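You operate a simulated robot arm through the tools that you are given. There is no shell and no other tool.

You run a simulated robot arm. Do the job below in one go: nothing can be reset, and whatever is moved stays where it is left.

JOB
Close the red knob and swap both red stoppers for black ones.
Fine: knob first; stand the red stoppers on the blue plate; the plug stays out.
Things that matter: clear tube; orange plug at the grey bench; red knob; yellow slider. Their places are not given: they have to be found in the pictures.

Only the result counts: the job must be done as asked and must still hold three seconds after the hand-in. Knocking over, shifting, dropping, spilling or breaking anything else fails it. A push-on lid holds only when it is set on centred and level and pressed home; a screw cap is set on level and turned clockwise until tight.

ROBOT AND FRAMES
A 7-joint arm with a two-finger gripper, fixed in place. Base frame: the origin is on the floor under the middle of its stand, x ahead of it, y to its left, z up; the work surface is at about z = 0.858. Lengths are in m, angles in rad, forces in N, time in s.
It reaches about 0.832 m from its shoulder. Its first joint turns from -2.496 to 2.496 rad. Payload 1.47 kg.
The tool frame sits at the grasp point between the pads (the TCP): z along the fingers, y along the line on which they close. The tips reach 0.016 m beyond it. The gripper opens to 0.087 m; its body begins 0.055 m behind the TCP.
Orientation is that of the tool frame in the base frame, as a unit quaternion [x, y, z, w]. With the fingers straight down and closing along the base's y, the tool's x points along the base's -x, its y along +y and its z along -z.

CONTROLS
- The arm moves only by the tool move_arm. Its argument "increments" is one flat list of numbers, 7 for each row, row after row: the shift along the base's x, y, z in mm, then the turn, a rotation vector about the base's x, y, z in rad, then the gripper command, from -1 (shut) to 1 (fully open), values between in proportion. In form: [dx, dy, dz, rx, ry, rz, claw, dx, dy, dz, rx, ry, rz, claw, ...]. A call has 1 to 20 rows; each row is the pose to reach, as a shift and turn from the pose commanded when the call began. Each row takes 0.2 s and may step no farther than 0.05 m and 0.15 rad from the row before; otherwise, or with a gripper value out of range, the whole call is refused. A pose out of reach is approached as far as the arm can. The call stops where the force on the tool passes 60 N (or 10 N more than at its start, if that is more) or the arm is blocked; 0.2 s more then pass. Each finger travels about 0.045 m/s and halts on what it meets, pressing with about 28 N; the grip force reading is that of the motor and also rises with nothing between the fingers. The clock runs only during rows and for 0.2 s after the last one: add rows that repeat a pose to give the fingers time. It gives the time, the measured TCP pose, the force on the tool (base axes), the opening and the grip force at its end, in the units of the frame above (readings bear some noise), with the torque about the TCP (base axes, N m) and any sound that the robot's microphone picked up.
- Cameras (640 x 400 px; columns grow to the right, rows downward): "scene" is fixed at [0.2217, -0.4995, 1.4795]; the picture's right is [0.89, -0.45, 0.00], its down [-0.26, -0.50, -0.83] and it looks along [0.37, 0.74, -0.56] (base axes); focal length 347 px, centre (320, 200). "wrist" rides on the gripper at [0.073, 0.012, -0.09] in the tool frame; the picture's right is [-0.16, 0.99, 0.00], its down [-0.72, -0.12, -0.68] and it looks along [-0.67, -0.11, 0.73] (tool axes); focal length 247 px, centre (320, 200).
- snapshot(camera): a new picture of that camera. The clock stands still meanwhile.
- lift_body(by): slides the trunk up (or, below 0, down) by that many m; the arm rides with it, the base frame stays. It gives what a move gives, with no picture.
- pixel_to_xyz(camera, pixels): for up to 12 pixels [column, row] of the newest picture of that camera ("zoom" is the newest enlarged one), the place [x, y, z] in the base frame of the surface seen there, good to about 0.002 m. The clock stands still meanwhile.
- enlarge(camera, box): a new picture of the part [left, top, right, bottom] of that camera's present view, enlarged. The clock stands still meanwhile.
- hand_in(): hands the job in; it is judged then, once.

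Open the gripper and draw the arm clear of the work before you hand the job in, unless the task says otherwise.

The tools are called after "Call:" by a JSON object that holds its "op" and its "data". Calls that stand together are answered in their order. move_arm: Moves the arm, as the interface text tells. Its arguments: {"type":"object","properties":{"increments":{"type":"array","items":{"type":"number"}}},"required":["increments"]} The other tools are called the same way: lift_body (by) moves the trunk up or down; snapshot (camera) takes a picture; pixel_to_xyz (camera, pixels) gives the place of the surface under pixels of a picture; enlarge (camera, box) takes an enlarged picture of a part of a camera's view; hand_in () hands the job in.

At the start:

```text
t: 0.0
tool_pos: [0.4299, 0.0276, 1.1636]
orientation: [0.0, 1.0, 0.0, 0.0]
ft_force: [0.0, 0.4, -0.6]
wrist_torque: [-0.02, -0.05, -0.03]
finger_gap: 0.087
gripper_force: 0.0
trunk travel left (down, up): [-1.028, 0.212]
```

scene: 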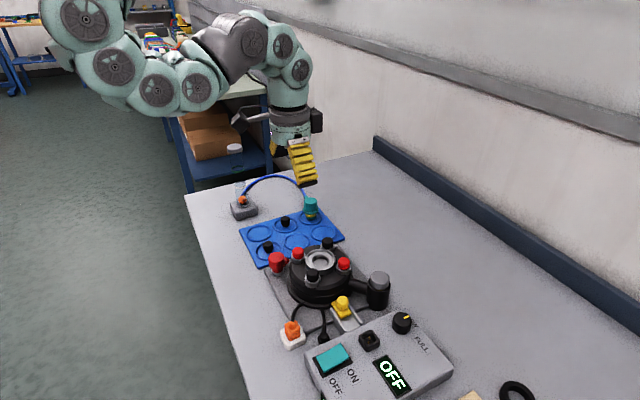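
wrist: 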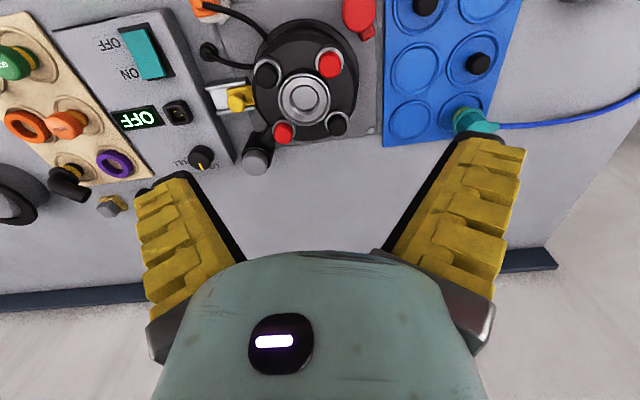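

I start by taking enlarged views of the work area: the round device around scene pixel (320,275) with red/black stoppers, and the blue plate around (290,235).

Call:
{"op": "enlarge", "data": {"camera": "scene", "box": [220, 170, 420, 295]}}

Call:
{"op": "enlarge", "data": {"camera": "scene", "box": [240, 240, 480, 390]}}

Call:
{"op": "enlarge", "data": {"camera": "wrist", "box": [180, 0, 420, 180]}}

Call:
{"op": "enlarge", "data": {"camera": "wrist", "box": [340, 0, 580, 160]}}

```text
3.20 times, centred on (320, 232) of scene
```

zoom: 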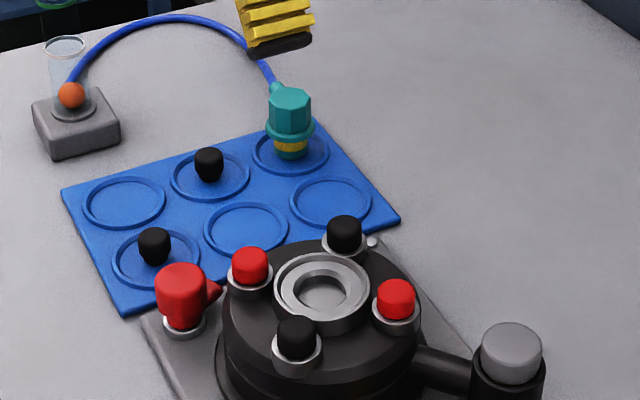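

```text
2.67 times, centred on (360, 315) of scene
```

zoom: 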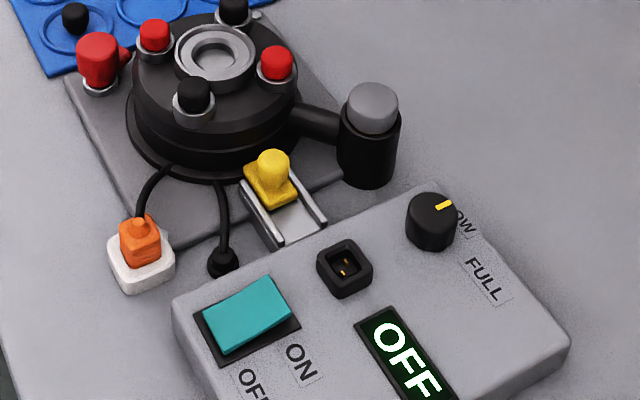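

```text
2.22 times, centred on (300, 90) of wrist
```

zoom: 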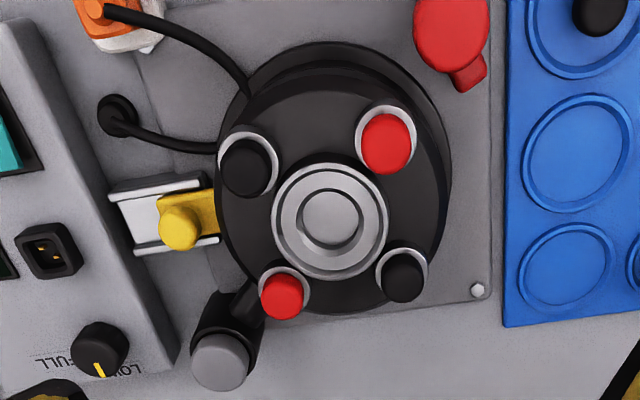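

```text
2.50 times, centred on (460, 80) of wrist
```

zoom: 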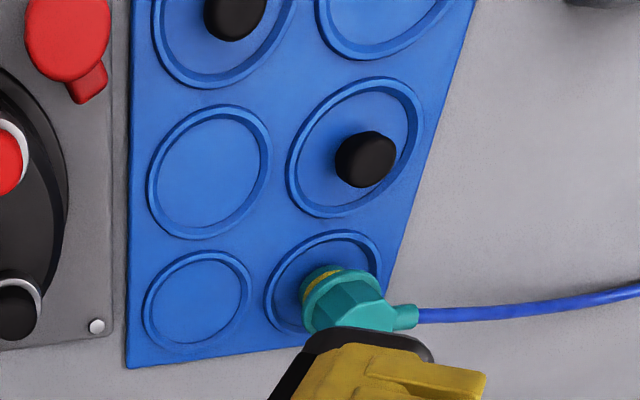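

The enlarged views show a round device with two red and two black stoppers, a red knob with a pointer at its left, a yellow slider, and two spare black stoppers on the blue plate. I measure places in the scene view.

Call:
{"op": "enlarge", "data": {"camera": "scene", "box": [220, 170, 420, 295]}}

Call:
{"op": "pixel_to_xyz", "data": {"camera": "zoom", "pixels": [[182, 270], [214, 293], [250, 255], [396, 290], [344, 225], [296, 328], [155, 235], [208, 155], [322, 285], [290, 95], [72, 93], [240, 228]]}}

Call:
{"op": "enlarge", "data": {"camera": "scene", "box": [255, 235, 335, 285]}}

Call:
{"op": "enlarge", "data": {"camera": "scene", "box": [220, 165, 300, 225]}}

```text
3.20 times, centred on (320, 232) of scene
```

zoom: 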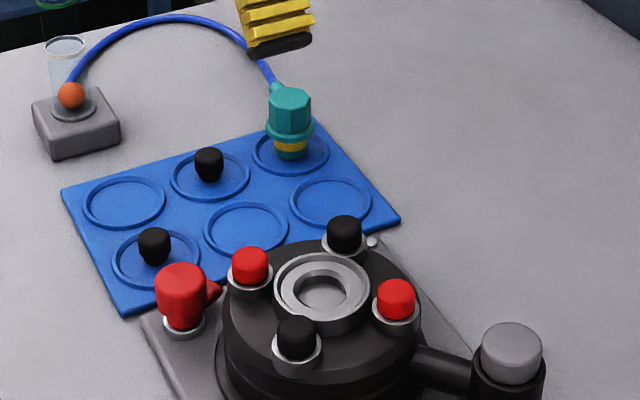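

```text
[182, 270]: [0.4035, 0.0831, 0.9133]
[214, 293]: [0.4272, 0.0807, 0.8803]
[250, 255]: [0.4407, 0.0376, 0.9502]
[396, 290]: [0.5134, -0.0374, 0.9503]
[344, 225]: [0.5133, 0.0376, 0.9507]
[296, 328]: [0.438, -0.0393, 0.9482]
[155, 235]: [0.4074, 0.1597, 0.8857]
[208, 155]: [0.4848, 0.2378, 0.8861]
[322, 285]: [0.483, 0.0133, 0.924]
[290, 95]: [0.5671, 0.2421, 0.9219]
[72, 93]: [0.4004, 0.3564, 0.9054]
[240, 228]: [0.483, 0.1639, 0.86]
```

```text
8.00 times, centred on (295, 260) of scene
```

zoom: 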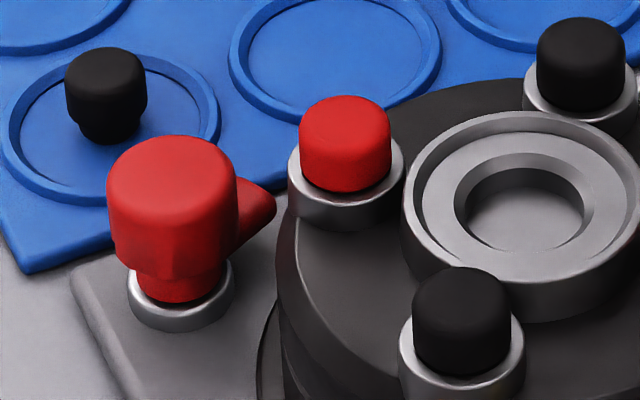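

```text
6.67 times, centred on (260, 195) of scene
```

zoom: 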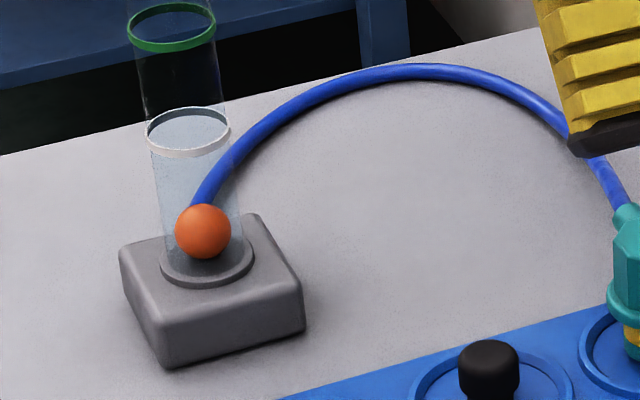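

The knob's pointer faces roughly +x at the moment and the clear tube's ball lies at the bottom. I move the wrist camera toward the knob for a close look, staying high above everything.

Call:
{"op": "move_arm", "data": {"increments": [-25, 18, -25, 0, 0, 0, 1, -50, 36, -50, 0, 0, 0, 1, -75, 54, -75, 0, 0, 0, 1, -95, 70, -100, 0, 0, 0, 1, -110, 75, -125, 0, 0, 0, 1, -110, 75, -125, 0, 0, 0, 1]}}

Call:
{"op": "snapshot", "data": {"camera": "wrist"}}

Call:
{"op": "snapshot", "data": {"camera": "scene"}}

```text
t: 1.4
tool_pos: [0.3202, 0.1041, 1.0388]
orientation: [0.001, 1.0, 0.0, 0.0]
ft_force: [-0.4, 0.7, 0.3]
wrist_torque: [-0.06, 0.02, -0.03]
finger_gap: 0.0871
gripper_force: 0.1
trunk travel left (down, up): [-1.028, 0.212]
```

```text
taken
```

wrist: 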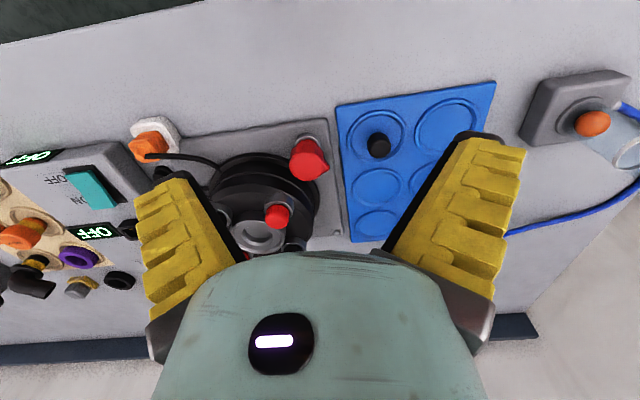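

```text
taken
```

scene: 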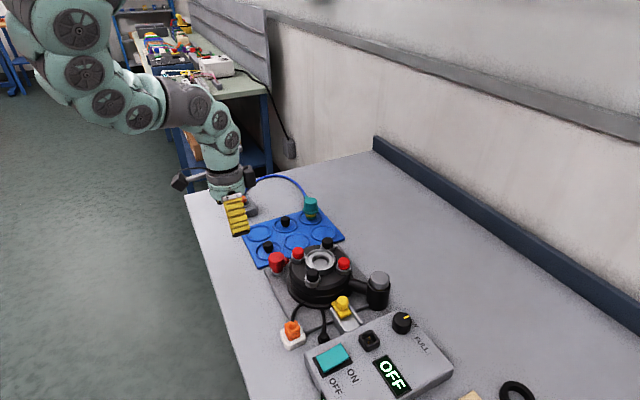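

The knob is at wrist pixel (308,158). I enlarge it to see its pointer and any marks.

Call:
{"op": "enlarge", "data": {"camera": "wrist", "box": [250, 100, 378, 200]}}

Call:
{"op": "enlarge", "data": {"camera": "scene", "box": [255, 240, 315, 278]}}

Call:
{"op": "enlarge", "data": {"camera": "scene", "box": [300, 280, 420, 355]}}

```text
4.00 times, centred on (314, 150) of wrist
```

zoom: 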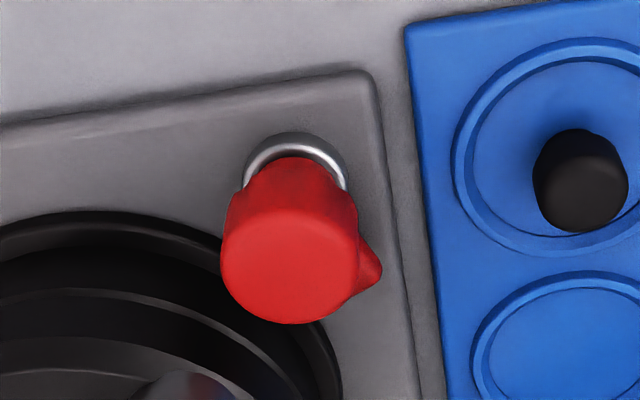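

```text
10.53 times, centred on (285, 259) of scene
```

zoom: 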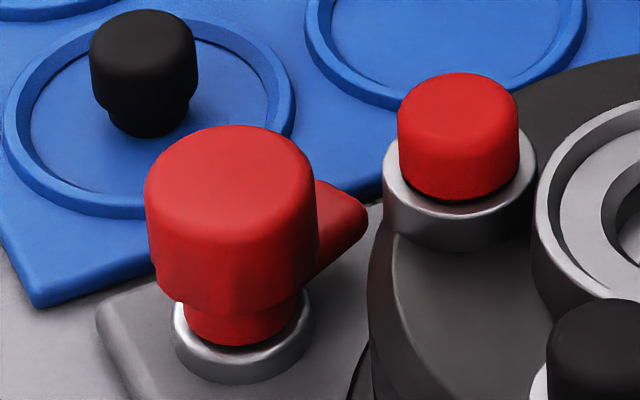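

```text
5.33 times, centred on (360, 318) of scene
```

zoom: 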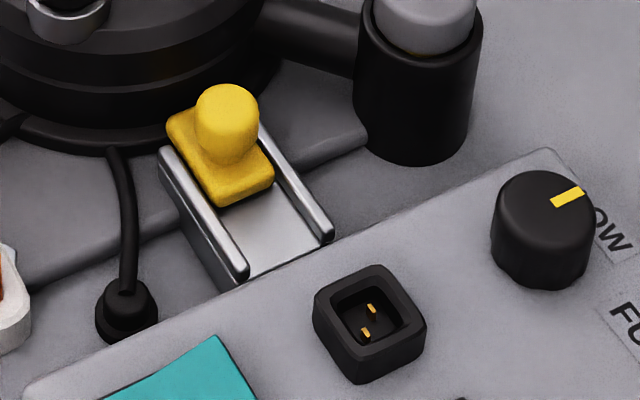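

I measure the knob's top, its pointer tip, base ring, and the slider in the newest pictures.

Call:
{"op": "pixel_to_xyz", "data": {"camera": "wrist", "pixels": [[307, 163], [327, 168], [324, 165], [308, 135], [296, 160], [318, 163], [307, 172], [307, 152], [379, 145], [277, 215]]}}

Call:
{"op": "enlarge", "data": {"camera": "scene", "box": [255, 240, 315, 278]}}

Call:
{"op": "pixel_to_xyz", "data": {"camera": "zoom", "pixels": [[230, 180], [362, 212], [340, 230], [325, 190], [230, 130], [150, 180], [310, 180], [230, 220], [240, 370], [235, 325]]}}

```text
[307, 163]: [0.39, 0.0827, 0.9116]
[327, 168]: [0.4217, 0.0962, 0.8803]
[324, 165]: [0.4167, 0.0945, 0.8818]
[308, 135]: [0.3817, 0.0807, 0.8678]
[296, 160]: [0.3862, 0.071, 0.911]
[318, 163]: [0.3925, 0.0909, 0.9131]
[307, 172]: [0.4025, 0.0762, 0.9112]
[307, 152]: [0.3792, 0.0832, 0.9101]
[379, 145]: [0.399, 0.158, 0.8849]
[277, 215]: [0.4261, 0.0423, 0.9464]
```

```text
10.53 times, centred on (285, 259) of scene
```

zoom: 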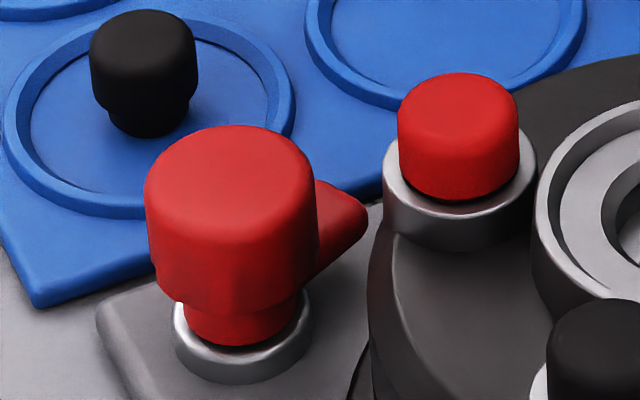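

```text
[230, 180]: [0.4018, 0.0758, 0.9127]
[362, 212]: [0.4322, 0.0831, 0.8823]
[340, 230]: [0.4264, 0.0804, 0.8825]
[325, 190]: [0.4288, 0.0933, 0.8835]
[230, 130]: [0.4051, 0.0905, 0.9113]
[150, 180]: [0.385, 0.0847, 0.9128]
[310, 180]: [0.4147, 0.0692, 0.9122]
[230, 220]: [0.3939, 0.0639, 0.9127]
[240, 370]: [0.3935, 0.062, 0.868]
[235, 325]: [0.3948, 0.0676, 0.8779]
```

The knob's top is near (0.397,0.079,0.912) with the pointer tip near (0.428,0.09,0.882). I look at the gripper's fingers and stand to judge clearances, and get more detail of the stoppers and plate.

Call:
{"op": "enlarge", "data": {"camera": "scene", "box": [165, 140, 285, 245]}}

Call:
{"op": "enlarge", "data": {"camera": "scene", "box": [285, 235, 365, 285]}}

Call:
{"op": "pixel_to_xyz", "data": {"camera": "zoom", "pixels": [[104, 120], [104, 95], [70, 120], [150, 120], [480, 215], [455, 235], [505, 235], [480, 250], [330, 65], [230, 330], [230, 280], [330, 170]]}}

```text
3.81 times, centred on (225, 192) of scene
```

zoom: 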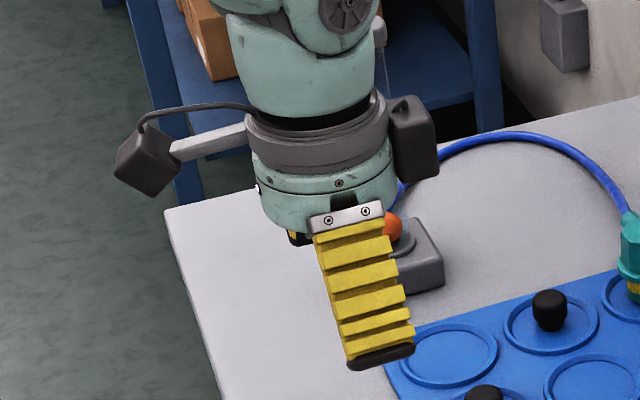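

```text
8.00 times, centred on (325, 260) of scene
```

zoom: 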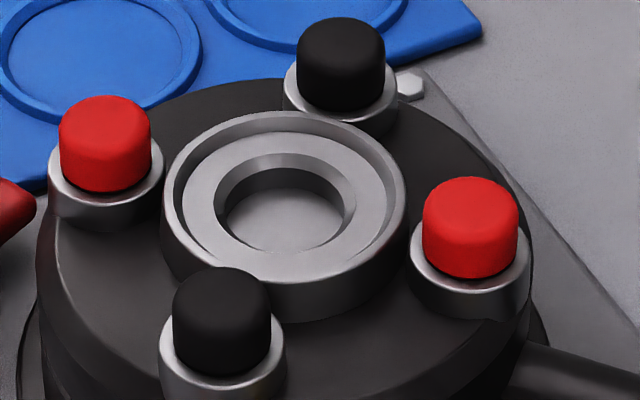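

```text
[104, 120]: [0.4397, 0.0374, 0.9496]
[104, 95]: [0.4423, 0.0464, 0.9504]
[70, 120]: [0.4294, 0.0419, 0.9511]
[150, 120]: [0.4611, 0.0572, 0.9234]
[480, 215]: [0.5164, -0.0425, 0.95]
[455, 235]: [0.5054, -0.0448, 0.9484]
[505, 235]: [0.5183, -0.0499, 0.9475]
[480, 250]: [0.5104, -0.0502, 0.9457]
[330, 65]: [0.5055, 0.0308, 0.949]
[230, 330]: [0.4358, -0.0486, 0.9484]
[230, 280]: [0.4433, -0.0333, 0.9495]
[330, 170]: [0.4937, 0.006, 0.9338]
```

I measure the gripper finger's own size in the scene picture (zoom region around (360,340)).

Call:
{"op": "enlarge", "data": {"camera": "scene", "box": [210, 180, 260, 240]}}

Call:
{"op": "enlarge", "data": {"camera": "wrist", "box": [380, 120, 540, 280]}}

Call:
{"op": "pixel_to_xyz", "data": {"camera": "scene", "pixels": [[233, 234], [249, 231], [241, 233], [226, 205], [243, 202], [236, 226], [246, 223], [240, 234]]}}

Call:
{"op": "pixel_to_xyz", "data": {"camera": "wrist", "pixels": [[490, 145], [520, 152], [465, 140], [440, 170], [400, 245], [478, 135], [180, 185], [140, 190], [200, 180], [150, 300]]}}

```text
6.67 times, centred on (235, 210) of scene
```

zoom: 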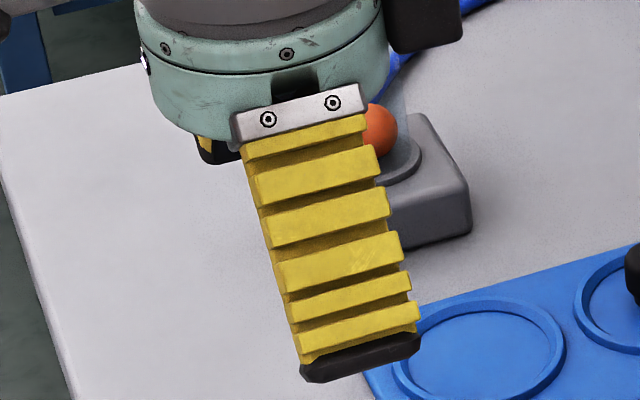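

```text
2.50 times, centred on (460, 200) of wrist
```

zoom: 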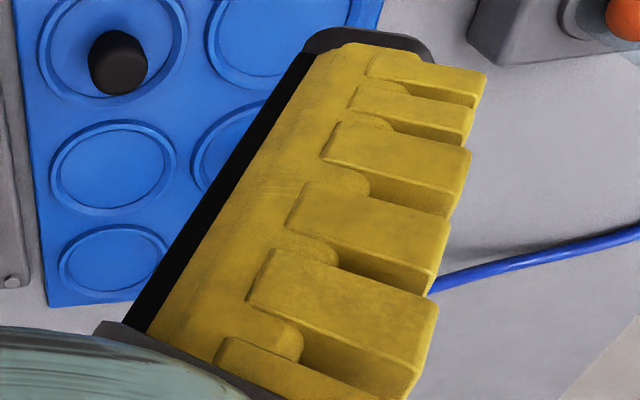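

```text
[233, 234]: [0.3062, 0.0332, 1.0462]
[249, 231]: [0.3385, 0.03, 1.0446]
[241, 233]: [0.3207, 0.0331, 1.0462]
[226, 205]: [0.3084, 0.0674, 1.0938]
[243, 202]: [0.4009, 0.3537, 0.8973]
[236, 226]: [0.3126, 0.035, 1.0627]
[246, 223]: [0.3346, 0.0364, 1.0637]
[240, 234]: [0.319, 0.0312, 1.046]
```

```text
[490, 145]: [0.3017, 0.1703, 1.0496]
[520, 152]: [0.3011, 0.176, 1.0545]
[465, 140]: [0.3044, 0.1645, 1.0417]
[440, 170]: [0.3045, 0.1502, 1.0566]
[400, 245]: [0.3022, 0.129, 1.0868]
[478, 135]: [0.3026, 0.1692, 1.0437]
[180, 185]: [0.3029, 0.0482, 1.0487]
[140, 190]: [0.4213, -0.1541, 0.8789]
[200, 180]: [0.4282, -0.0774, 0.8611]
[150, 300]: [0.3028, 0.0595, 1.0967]
```

The fingers look bulky (about 36 mm wide) and splayed when open. I test partial closing in free air to learn their shape before working near objects.

Call:
{"op": "move_arm", "data": {"increments": [0, 0, 0, 0, 0, 0, -0.2, 0, 0, 0, 0, 0, 0, -0.2, 0, 0, 0, 0, 0, 0, -0.2, 0, 0, 0, 0, 0, 0, -0.2, 0, 0, 0, 0, 0, 0, -0.2, 0, 0, 0, 0, 0, 0, -0.2]}}

Call:
{"op": "snapshot", "data": {"camera": "wrist"}}

Call:
{"op": "enlarge", "data": {"camera": "scene", "box": [195, 170, 275, 245]}}

Call:
{"op": "pixel_to_xyz", "data": {"camera": "zoom", "pixels": [[290, 310], [340, 305], [385, 295], [300, 350], [345, 345], [390, 335], [350, 270], [330, 200]]}}

```text
t: 2.8
tool_pos: [0.3199, 0.1039, 1.0384]
orientation: [0.0, 1.0, 0.0, 0.0]
ft_force: [0.1, -0.3, 0.6]
wrist_torque: [0.01, 0.0, 0.03]
finger_gap: 0.041
gripper_force: 4.1
trunk travel left (down, up): [-1.028, 0.212]
```

```text
taken
```

wrist: 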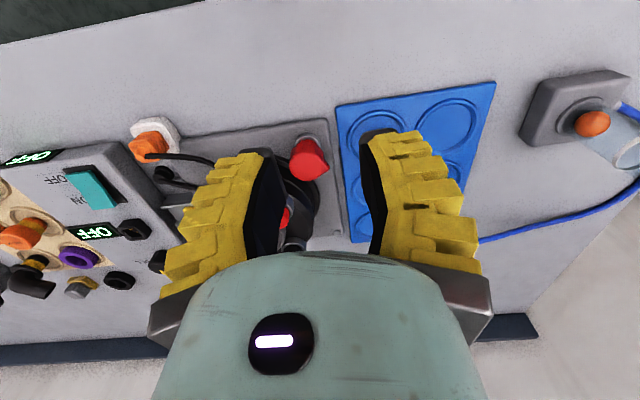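

```text
5.33 times, centred on (235, 208) of scene
```

zoom: 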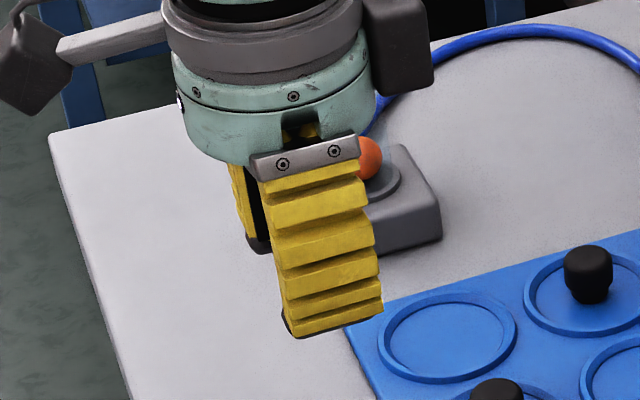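

```text
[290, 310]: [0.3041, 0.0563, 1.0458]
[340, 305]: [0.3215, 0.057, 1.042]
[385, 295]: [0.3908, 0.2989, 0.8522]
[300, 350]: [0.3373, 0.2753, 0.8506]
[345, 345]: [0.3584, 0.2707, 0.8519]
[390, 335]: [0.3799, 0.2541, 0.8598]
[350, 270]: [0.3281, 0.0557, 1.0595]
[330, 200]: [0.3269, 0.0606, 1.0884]
```

The fingers swing like pivoting links; at command -0.2 the gap is 0.041 with the outer faces near vertical. I test a smaller gap similar to a stopper's width.

Call:
{"op": "move_arm", "data": {"increments": [0, 0, 0, 0, 0, 0, -0.5, 0, 0, 0, 0, 0, 0, -0.5, 0, 0, 0, 0, 0, 0, -0.5, 0, 0, 0, 0, 0, 0, -0.5]}}

Call:
{"op": "snapshot", "data": {"camera": "wrist"}}

Call:
{"op": "enlarge", "data": {"camera": "scene", "box": [195, 170, 275, 245]}}

Call:
{"op": "enlarge", "data": {"camera": "wrist", "box": [220, 100, 460, 250]}}

```text
t: 3.8
tool_pos: [0.3189, 0.104, 1.0386]
orientation: [0.001, 1.0, 0.0, 0.0]
ft_force: [-0.4, 0.5, -0.3]
wrist_torque: [0.0, -0.01, -0.01]
finger_gap: 0.0279
gripper_force: 4.7
trunk travel left (down, up): [-1.028, 0.212]
```

```text
taken
```

wrist: 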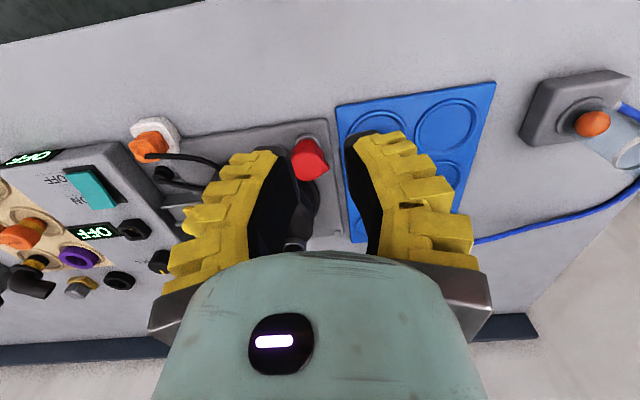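

```text
5.33 times, centred on (235, 208) of scene
```

zoom: 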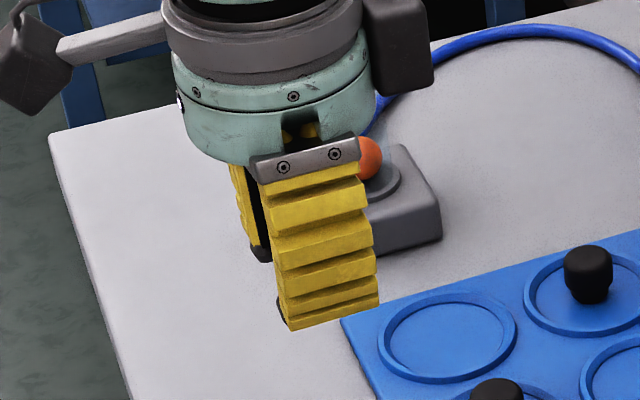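

```text
2.67 times, centred on (340, 175) of wrist
```

zoom: 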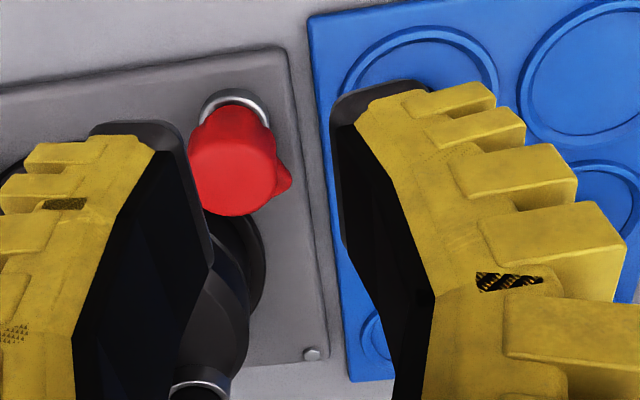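

I measure the tip pieces of the fingers in this picture (zoom (333,100)-(435,90)) to know their footprint when nearly closed.

Call:
{"op": "pixel_to_xyz", "data": {"camera": "zoom", "pixels": [[338, 110], [380, 84], [425, 84], [490, 90], [350, 200], [350, 250], [380, 300], [420, 120], [520, 115], [150, 130], [60, 140], [190, 230]]}}

```text
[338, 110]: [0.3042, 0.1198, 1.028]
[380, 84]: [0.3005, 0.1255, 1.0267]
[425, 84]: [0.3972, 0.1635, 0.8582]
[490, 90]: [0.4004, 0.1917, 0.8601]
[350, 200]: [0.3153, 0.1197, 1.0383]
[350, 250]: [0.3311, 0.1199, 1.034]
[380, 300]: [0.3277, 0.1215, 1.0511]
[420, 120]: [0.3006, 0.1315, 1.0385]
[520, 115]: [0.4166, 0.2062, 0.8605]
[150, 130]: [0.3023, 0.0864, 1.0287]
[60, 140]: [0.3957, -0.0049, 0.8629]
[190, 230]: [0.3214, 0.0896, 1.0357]
```

The tip piece is about 12 mm thick with the thick part starting near TCP height. Now I take careful samples of the knob top rim from both cameras to locate its axis.

Call:
{"op": "enlarge", "data": {"camera": "wrist", "box": [276, 125, 340, 185]}}

Call:
{"op": "pixel_to_xyz", "data": {"camera": "zoom", "pixels": [[270, 220], [310, 160], [360, 220], [310, 270], [310, 215], [280, 185], [345, 185], [285, 255], [345, 250], [400, 230], [310, 80], [310, 100]]}}

Call:
{"op": "enlarge", "data": {"camera": "scene", "box": [262, 240, 302, 278]}}

Call:
{"op": "pixel_to_xyz", "data": {"camera": "zoom", "pixels": [[230, 130], [180, 150], [300, 150], [160, 180], [320, 180], [180, 220], [300, 220], [240, 240], [240, 185], [400, 220], [380, 180], [390, 250]]}}

```text
6.67 times, centred on (308, 155) of wrist
```

zoom: 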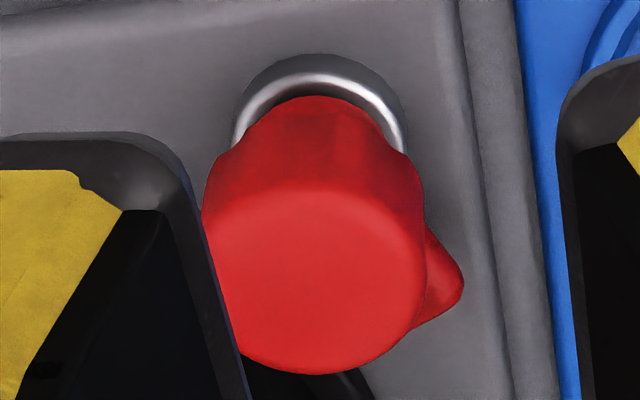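

```text
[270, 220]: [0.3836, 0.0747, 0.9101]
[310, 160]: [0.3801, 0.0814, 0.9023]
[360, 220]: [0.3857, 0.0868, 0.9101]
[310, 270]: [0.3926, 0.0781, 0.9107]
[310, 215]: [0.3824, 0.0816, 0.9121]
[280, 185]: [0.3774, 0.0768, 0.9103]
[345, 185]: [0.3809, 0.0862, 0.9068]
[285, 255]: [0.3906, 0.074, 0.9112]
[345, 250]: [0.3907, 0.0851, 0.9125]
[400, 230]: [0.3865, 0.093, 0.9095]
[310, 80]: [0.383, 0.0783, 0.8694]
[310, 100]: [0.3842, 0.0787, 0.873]
```

```text
10.53 times, centred on (282, 259) of scene
```

zoom: 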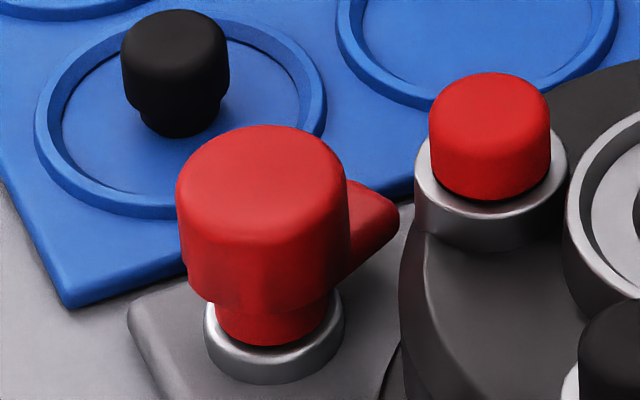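

```text
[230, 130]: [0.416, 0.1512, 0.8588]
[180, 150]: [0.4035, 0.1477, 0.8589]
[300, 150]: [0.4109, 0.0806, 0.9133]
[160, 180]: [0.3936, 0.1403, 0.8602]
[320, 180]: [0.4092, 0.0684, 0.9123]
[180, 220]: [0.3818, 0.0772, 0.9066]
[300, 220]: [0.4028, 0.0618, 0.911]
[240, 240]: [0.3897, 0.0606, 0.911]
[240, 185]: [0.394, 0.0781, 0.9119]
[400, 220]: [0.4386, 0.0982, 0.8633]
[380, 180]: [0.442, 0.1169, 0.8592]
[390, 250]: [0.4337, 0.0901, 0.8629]
```

The knob axis averages to about (0.3965,0.0775), radius 0.017, pointer near 22° from +x. I measure the rotor's edge and heights to be sure the fingers clear it.

Call:
{"op": "enlarge", "data": {"camera": "scene", "box": [275, 230, 375, 310]}}

Call:
{"op": "pixel_to_xyz", "data": {"camera": "zoom", "pixels": [[105, 180], [130, 230], [78, 220], [72, 250], [250, 70], [200, 80], [90, 155], [75, 145], [110, 180], [420, 190], [240, 250], [300, 300]]}}

```text
5.00 times, centred on (325, 270) of scene
```

zoom: 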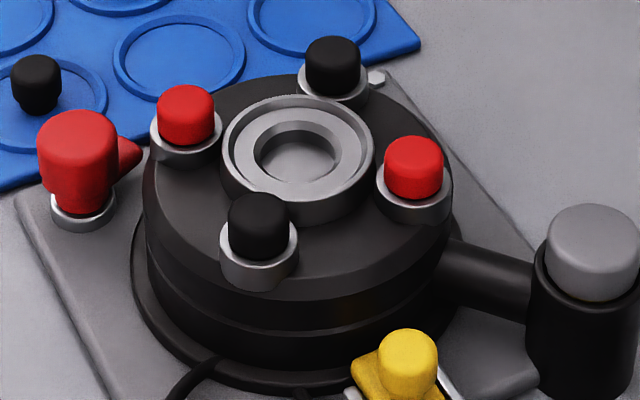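

```text
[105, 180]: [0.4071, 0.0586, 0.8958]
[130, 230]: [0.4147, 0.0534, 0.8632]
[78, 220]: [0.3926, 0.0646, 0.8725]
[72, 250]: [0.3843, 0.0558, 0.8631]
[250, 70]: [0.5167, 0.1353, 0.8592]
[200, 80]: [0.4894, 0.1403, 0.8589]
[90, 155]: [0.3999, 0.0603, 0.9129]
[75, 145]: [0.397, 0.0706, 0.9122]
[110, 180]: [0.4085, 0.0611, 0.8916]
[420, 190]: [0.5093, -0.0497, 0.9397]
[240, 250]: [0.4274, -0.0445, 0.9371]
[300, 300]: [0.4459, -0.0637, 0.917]
```

The rotor edge radius is about 0.07 with its top near z 0.92, so a high grip on the knob (tips near 0.896) clears it. I move over the knob axis at a safe height with a gap of about 0.058.

Call:
{"op": "move_arm", "data": {"increments": [20, -7, 0, 0, 0, 0, 0.2, 45, -15, 0, 0, 0, 0, 0.2, 77, -26.5, 0, 0, 0, 0, 0.2, 77, -26.5, -30, 0, 0, 0, 0.2, 77, -26.5, -58, 0, 0, 0, 0.2, 77, -26.5, -58, 0, 0, 0, 0.2]}}

Call:
{"op": "snapshot", "data": {"camera": "wrist"}}

Call:
{"op": "snapshot", "data": {"camera": "scene"}}

Call:
{"op": "enlarge", "data": {"camera": "scene", "box": [235, 190, 335, 280]}}

```text
t: 5.2
tool_pos: [0.398, 0.0766, 0.9792]
orientation: [0.001, 1.0, 0.0, 0.001]
ft_force: [-0.5, -1.0, 0.0]
wrist_torque: [0.0, 0.01, 0.02]
finger_gap: 0.0574
gripper_force: 3.8
trunk travel left (down, up): [-1.028, 0.212]
```

```text
taken
```

wrist: 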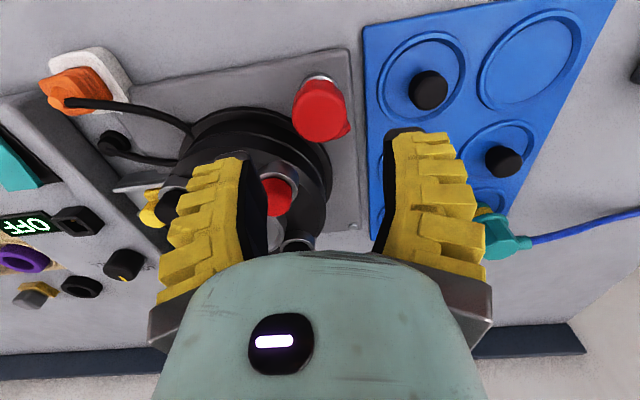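

```text
taken
```

scene: 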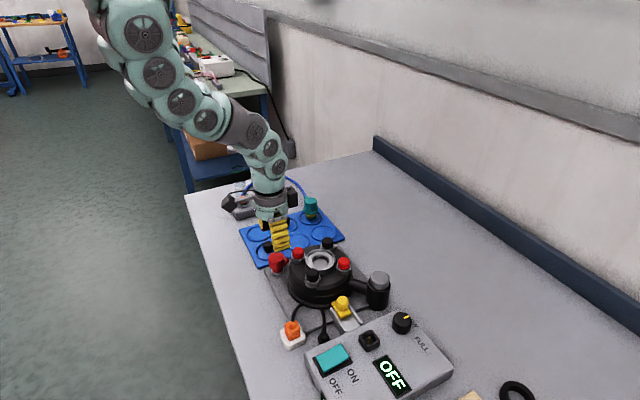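

```text
4.44 times, centred on (285, 235) of scene
```

zoom: 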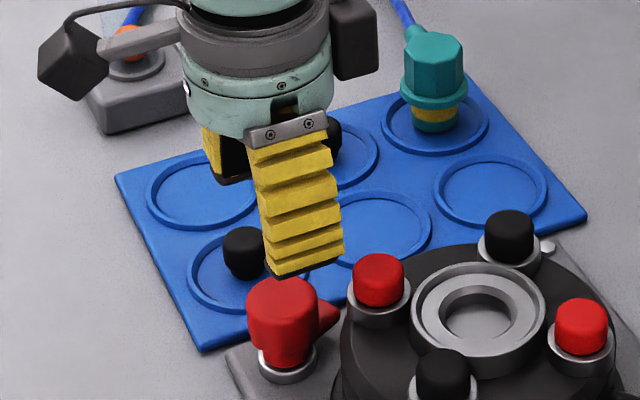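

The wrist view now shows the knob at (322,107) from closer. I re-measure its centre and pointer from here.

Call:
{"op": "enlarge", "data": {"camera": "wrist", "box": [270, 60, 370, 160]}}

Call:
{"op": "pixel_to_xyz", "data": {"camera": "zoom", "pixels": [[320, 200], [320, 240], [260, 200], [390, 200], [320, 280], [280, 250], [370, 250], [428, 255], [440, 265], [320, 90], [260, 160], [370, 150]]}}

```text
4.00 times, centred on (320, 110) of wrist
```

zoom: 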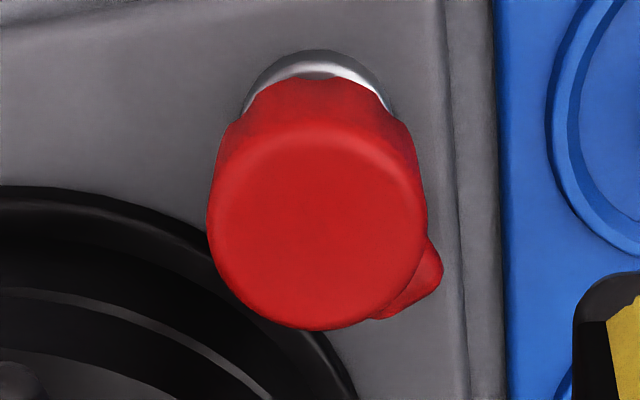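

```text
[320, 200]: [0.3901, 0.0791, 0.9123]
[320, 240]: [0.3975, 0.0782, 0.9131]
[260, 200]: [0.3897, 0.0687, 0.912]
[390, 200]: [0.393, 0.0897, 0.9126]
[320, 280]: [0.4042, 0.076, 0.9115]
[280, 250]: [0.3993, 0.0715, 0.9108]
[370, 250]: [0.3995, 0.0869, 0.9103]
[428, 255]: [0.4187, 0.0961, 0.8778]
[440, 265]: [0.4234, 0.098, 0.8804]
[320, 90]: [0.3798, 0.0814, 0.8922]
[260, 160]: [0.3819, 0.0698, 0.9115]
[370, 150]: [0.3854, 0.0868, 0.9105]
```

The knob centre is (0.396,0.078,0.912) and its pointer sits about 28–36° from +x. I turn the gripper 15° clockwise so that its fingers avoid the rotor, and centre over the knob before descending.

Call:
{"op": "move_arm", "data": {"increments": [-1, 2, 0, 0, 0, -0.131, 0.0, -1, 2, 0, 0, 0, -0.262, 0.0, -1, 2, -20, 0, 0, -0.262, 0.0, -1, 2, -35, 0, 0, -0.262, 0.0, -1, 2, -35, 0, 0, -0.262, 0.0]}}

Call:
{"op": "snapshot", "data": {"camera": "wrist"}}

Call:
{"op": "enlarge", "data": {"camera": "scene", "box": [235, 200, 335, 290]}}

```text
t: 6.4
tool_pos: [0.3953, 0.077, 0.9461]
orientation: [0.132, 0.991, 0.0, 0.001]
ft_force: [0.1, 0.2, 0.3]
wrist_torque: [-0.01, -0.02, 0.0]
finger_gap: 0.0493
gripper_force: 4.3
trunk travel left (down, up): [-1.028, 0.212]
```

```text
taken
```

wrist: 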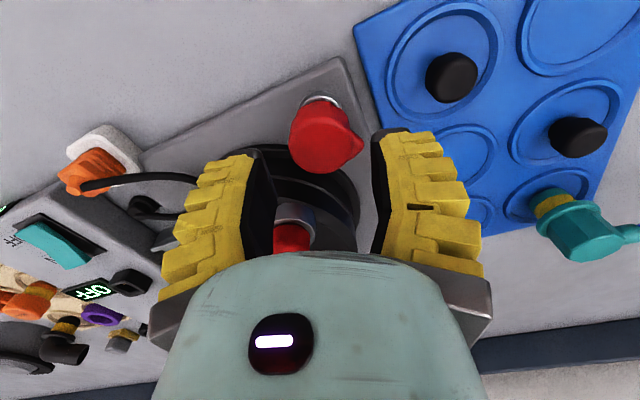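

```text
4.44 times, centred on (285, 245) of scene
```

zoom: 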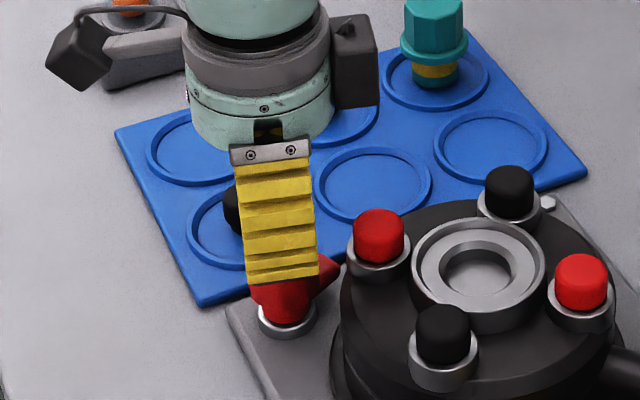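

The fingers now straddle the knob with the far finger away from the rotor. I descend to z 0.913.

Call:
{"op": "move_arm", "data": {"increments": [0, 0, -12, 0, 0, 0, 0.0, 0, 0, -24, 0, 0, 0, 0.0, 0, 0, -33, 0, 0, 0, 0.0, 0, 0, -33, 0, 0, 0, 0.0]}}

Call:
{"op": "snapshot", "data": {"camera": "wrist"}}

Call:
{"op": "enlarge", "data": {"camera": "scene", "box": [235, 200, 335, 290]}}

```text
t: 7.4
tool_pos: [0.3958, 0.0774, 0.9354]
orientation: [0.131, 0.991, 0.0, 0.0]
ft_force: [0.0, 0.3, -0.3]
wrist_torque: [-0.01, 0.01, 0.0]
finger_gap: 0.0492
gripper_force: 3.6
out of reach, approached as far as the arm can: row 2, 3, 4
trunk travel left (down, up): [-1.028, 0.212]
```

```text
taken
```

wrist: 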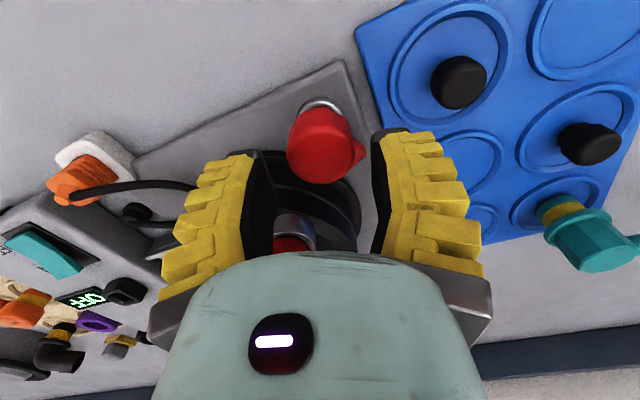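

```text
4.44 times, centred on (285, 245) of scene
```

zoom: 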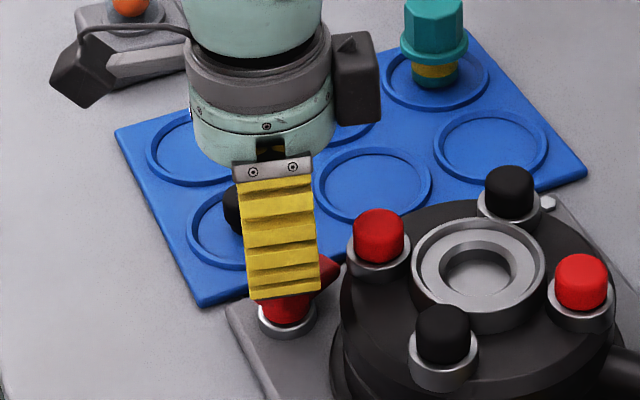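

The arm cannot go lower with the trunk at this height (stopped at z 0.9354, no contact). I raise the arm well clear, then lower the trunk so that the arm has reach.

Call:
{"op": "move_arm", "data": {"increments": [0, 0, 40, 0, 0, 0, 0.0, 0, 0, 80, 0, 0, 0, 0.0, 0, 0, 120, 0, 0, 0, 0.0, 0, 0, 160, 0, 0, 0, 0.0, 0, 0, 200, 0, 0, 0, 0.0, 0, 0, 240, 0, 0, 0, 0.0, 0, 0, 240, 0, 0, 0, 0.0]}}

Call:
{"op": "snapshot", "data": {"camera": "scene"}}

```text
t: 7.7
tool_pos: [0.4191, 0.0892, 0.9411]
orientation: [0.145, 0.988, 0.021, 0.039]
ft_force: [-12.0, 3.3, -5.9]
wrist_torque: [0.29, 0.18, -0.51]
finger_gap: 0.0484
gripper_force: 3.5
trunk travel left (down, up): [-1.028, 0.212]
stopped in row 1: the force on the tool passed its limit at 80 N (the readings are from after the stop); the commanded pose is now the measured one
```

```text
taken
```

scene: 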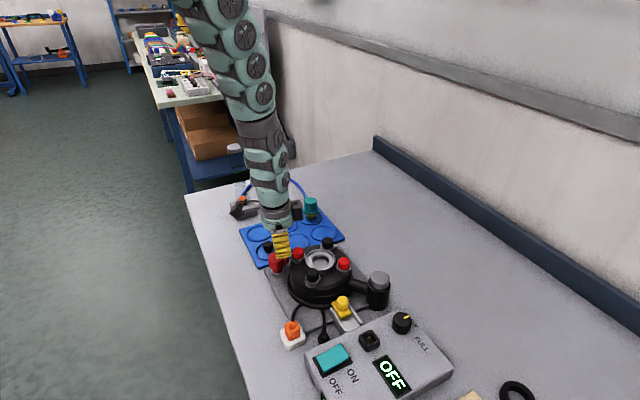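

The arm jumped to another posture and the tool shifted to (0.419,0.089) with a force stop. I look closely for contact or displaced things before doing anything else.

Call:
{"op": "enlarge", "data": {"camera": "scene", "box": [235, 200, 365, 300]}}

Call:
{"op": "snapshot", "data": {"camera": "wrist"}}

Call:
{"op": "enlarge", "data": {"camera": "wrist", "box": [220, 60, 440, 260]}}

Call:
{"op": "enlarge", "data": {"camera": "scene", "box": [245, 225, 315, 280]}}

```text
4.00 times, centred on (300, 250) of scene
```

zoom: 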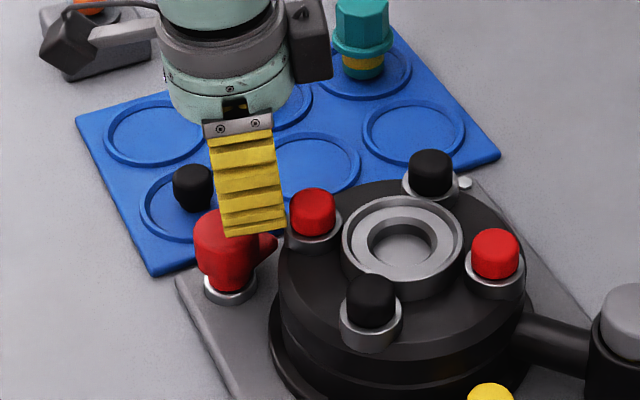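

```text
taken
```

wrist: 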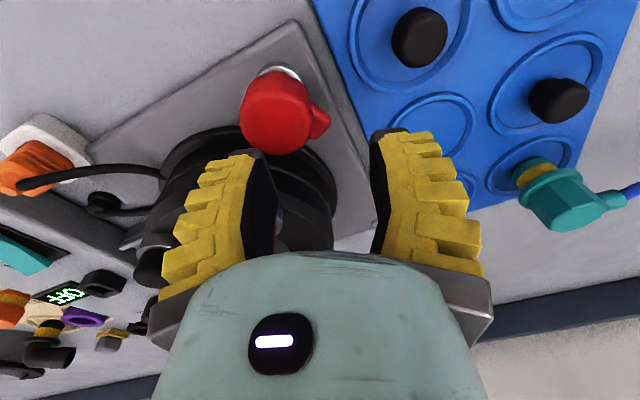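

```text
2.00 times, centred on (330, 160) of wrist
```

zoom: 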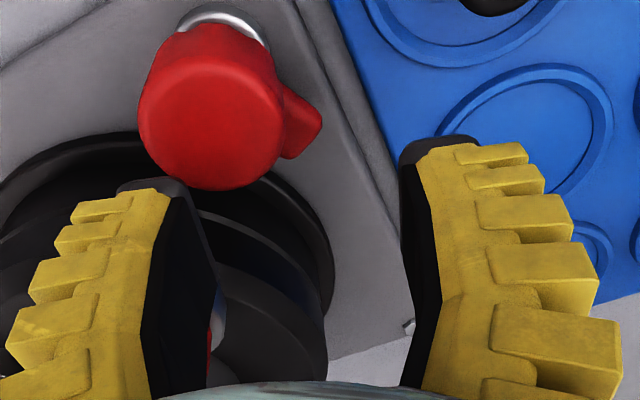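

```text
7.27 times, centred on (280, 252) of scene
```

zoom: 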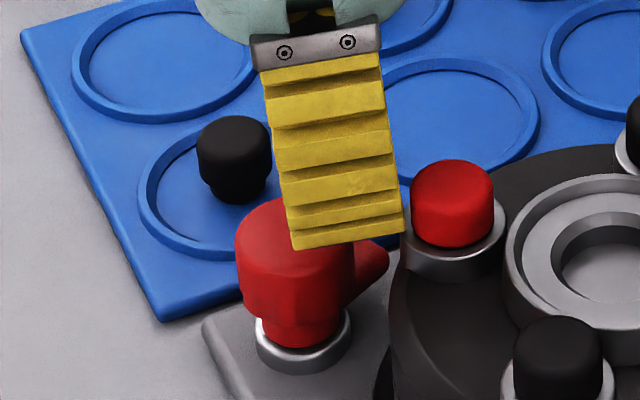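

The finger appears to be touching the red stopper's side at zoom (405,200), with 12 N in -x; nothing is visibly displaced. I back off in small steps: a little -x first, then up.

Call:
{"op": "move_arm", "data": {"increments": [-4, 0, 0, 0, 0, 0, 0.0, -8, 0, 5, 0, 0, 0, 0.0]}}

Call:
{"op": "enlarge", "data": {"camera": "scene", "box": [245, 225, 315, 280]}}

```text
t: 8.3
tool_pos: [0.4199, 0.0894, 0.949]
orientation: [0.143, 0.988, 0.023, 0.046]
ft_force: [-0.5, 0.6, 0.7]
wrist_torque: [-0.01, -0.01, -0.01]
finger_gap: 0.0491
gripper_force: 3.7
trunk travel left (down, up): [-1.028, 0.212]
```

```text
7.27 times, centred on (280, 252) of scene
```

zoom: 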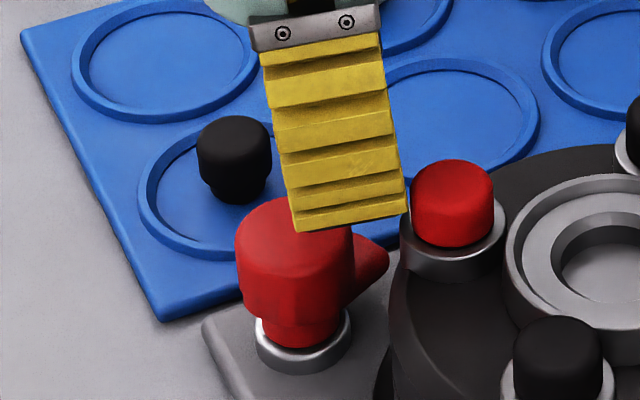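

Contact is gone (forces near zero) and the stopper still sits in its ring. I continue straight up in modest steps.

Call:
{"op": "move_arm", "data": {"increments": [0, 0, 10, 0, 0, 0, 0.0, 0, 0, 20, 0, 0, 0, 0.0, 0, 0, 30, 0, 0, 0, 0.0]}}

Call:
{"op": "snapshot", "data": {"camera": "scene"}}

```text
t: 9.1
tool_pos: [0.4176, 0.0894, 0.9793]
orientation: [0.143, 0.988, 0.022, 0.045]
ft_force: [-0.4, -0.4, -0.4]
wrist_torque: [0.01, 0.0, 0.03]
finger_gap: 0.0492
gripper_force: 3.7
trunk travel left (down, up): [-1.028, 0.212]
```

```text
taken
```

scene: 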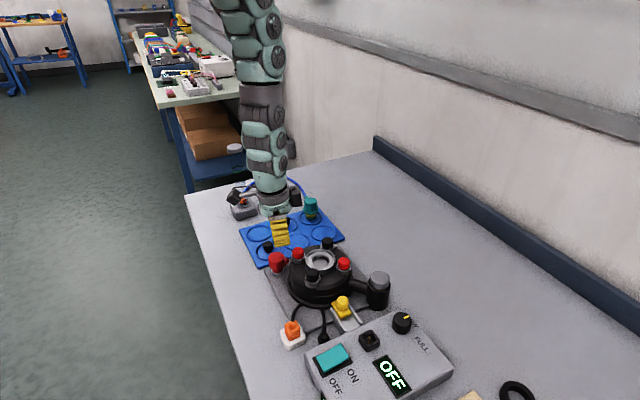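

All objects look in place. I keep raising to about z 1.13 in small steps, checking for jumps.

Call:
{"op": "move_arm", "data": {"increments": [0, 0, 25, 0, 0, 0, 0.0, 0, 0, 50, 0, 0, 0, 0.0, 0, 0, 75, 0, 0, 0, 0.0, 0, 0, 100, 0, 0, 0, 0.0, 0, 0, 125, 0, 0, 0, 0.0, 0, 0, 150, 0, 0, 0, 0.0, 0, 0, 150, 0, 0, 0, 0.0]}}

Call:
{"op": "snapshot", "data": {"camera": "scene"}}

Call:
{"op": "enlarge", "data": {"camera": "scene", "box": [235, 200, 365, 300]}}

```text
t: 10.7
tool_pos: [0.4658, 0.135, 1.0816]
orientation: [0.143, 0.988, 0.021, 0.045]
ft_force: [0.2, 0.0, 0.5]
wrist_torque: [0.0, -0.02, 0.0]
finger_gap: 0.0491
gripper_force: 4.1
out of reach, approached as far as the arm can: row 1, 2, 3, 4, 5, 6, 7
trunk travel left (down, up): [-1.028, 0.212]
```

```text
taken
```

scene: 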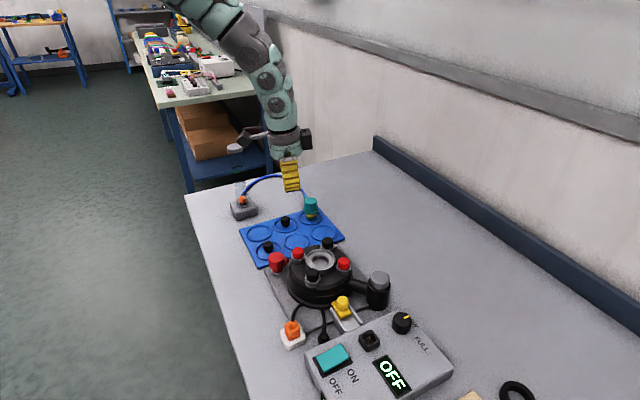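

```text
4.00 times, centred on (300, 250) of scene
```

zoom: 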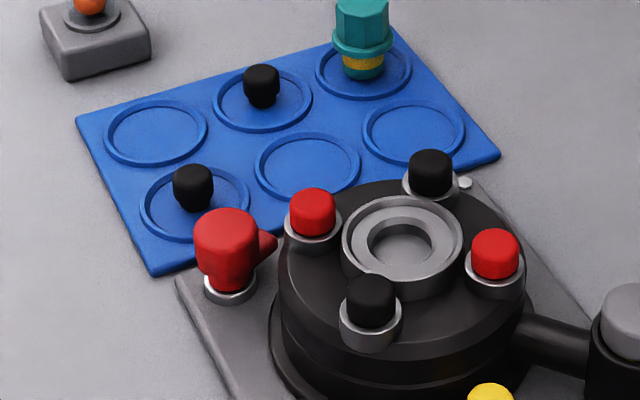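

Everything still stands as before, but the arm is in an awkward posture. I ease it back toward the starting pose (0.43,0.03,1.16) with level tool.

Call:
{"op": "move_arm", "data": {"increments": [-6, -18, 14, -0.007, 0.015, 0.048, 0.0, -12, -36, 27, -0.014, 0.03, 0.096, 0.0, -18, -54, 41, -0.021, 0.045, 0.143, 0.0, -24, -71, 55, -0.028, 0.06, 0.19, 0.0, -30, -89, 68, -0.035, 0.075, 0.24, 0.0, -36, -107, 82, -0.042, 0.09, 0.287, 0.0, -36, -107, 82, -0.042, 0.09, 0.287, 0.0, -36, -107, 82, -0.042, 0.09, 0.287, 0.0]}}

Call:
{"op": "snapshot", "data": {"camera": "scene"}}

```text
t: 12.5
tool_pos: [0.4928, 0.0461, 1.0916]
orientation: [0.0, 1.0, 0.001, -0.001]
ft_force: [0.5, -0.4, 0.3]
wrist_torque: [-0.01, -0.04, 0.02]
finger_gap: 0.049
gripper_force: 3.7
out of reach, approached as far as the arm can: row 1, 2, 3, 4, 5, 6, 7, 8
trunk travel left (down, up): [-1.028, 0.212]
```

```text
taken
```

scene: 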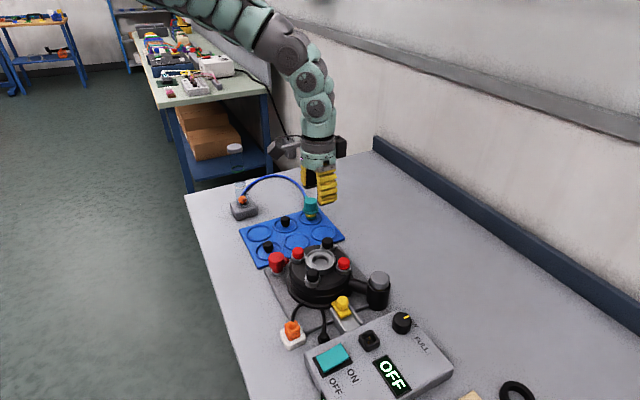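

The arm now works elbow-up, where it cannot fold closer; the other posture could not reach down. Raising the trunk a little should suit this posture for working low near the body, so I raise it 0.08 (everything is well clear).

Call:
{"op": "lift_body", "data": {"by": 0.08}}

```text
t: 13.7
tool_pos: [0.4924, 0.0452, 1.1702]
orientation: [0.0, 1.0, 0.001, -0.001]
ft_force: [-0.7, 0.0, 0.9]
wrist_torque: [0.04, 0.0, -0.01]
finger_gap: 0.0492
gripper_force: 4.0
trunk travel left (down, up): [-1.108, 0.132]
```

I go down first to about z 1.0 here (clear of the 0.95 stoppers), then check for faithful tracking before moving over the knob.

Call:
{"op": "move_arm", "data": {"increments": [0, 0, -30, 0, 0, 0, 0.0, 0, 0, -60, 0, 0, 0, 0.0, 0, 0, -90, 0, 0, 0, 0.0, 0, 0, -120, 0, 0, 0, 0.0, 0, 0, -150, 0, 0, 0, 0.0, 0, 0, -175, 0, 0, 0, 0.0, 0, 0, -175, 0, 0, 0, 0.0]}}

```text
t: 15.3
tool_pos: [0.4816, 0.0334, 1.0515]
orientation: [0.0, 1.0, 0.002, -0.001]
ft_force: [0.5, 1.1, 0.3]
wrist_torque: [0.06, -0.03, 0.0]
finger_gap: 0.049
gripper_force: 3.9
out of reach, approached as far as the arm can: row 4, 5, 6, 7
trunk travel left (down, up): [-1.108, 0.132]
```

The readings suggest the commanded pose still holds the earlier unreachable target (x≈0.43), so the arm is only approaching it. I shift the command to match where the arm really is, to re-synchronise.

Call:
{"op": "move_arm", "data": {"increments": [26, 3, 0, 0, 0, 0, 0.0, 52, 6, 0, 0, 0, 0, 0.0, 52, 6, 0, 0, 0, 0, 0.0]}}

Call:
{"op": "snapshot", "data": {"camera": "scene"}}

```text
t: 16.1
tool_pos: [0.5217, 0.0229, 1.0731]
orientation: [0.001, 1.0, 0.001, 0.0]
ft_force: [-1.3, -0.3, -1.3]
wrist_torque: [0.0, 0.01, -0.03]
finger_gap: 0.0493
gripper_force: 4.3
out of reach, approached as far as the arm can: row 1, 2, 3
trunk travel left (down, up): [-1.108, 0.132]
```

```text
taken
```

scene: 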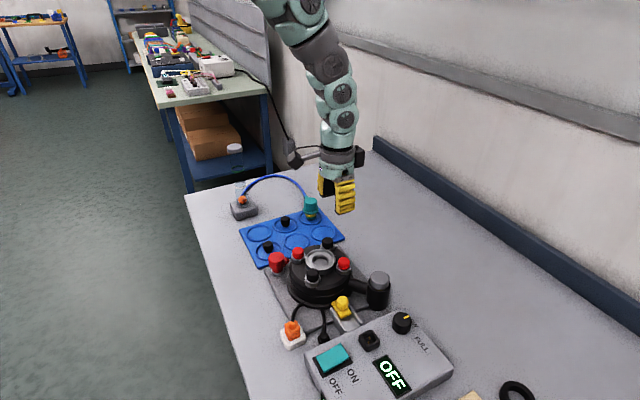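

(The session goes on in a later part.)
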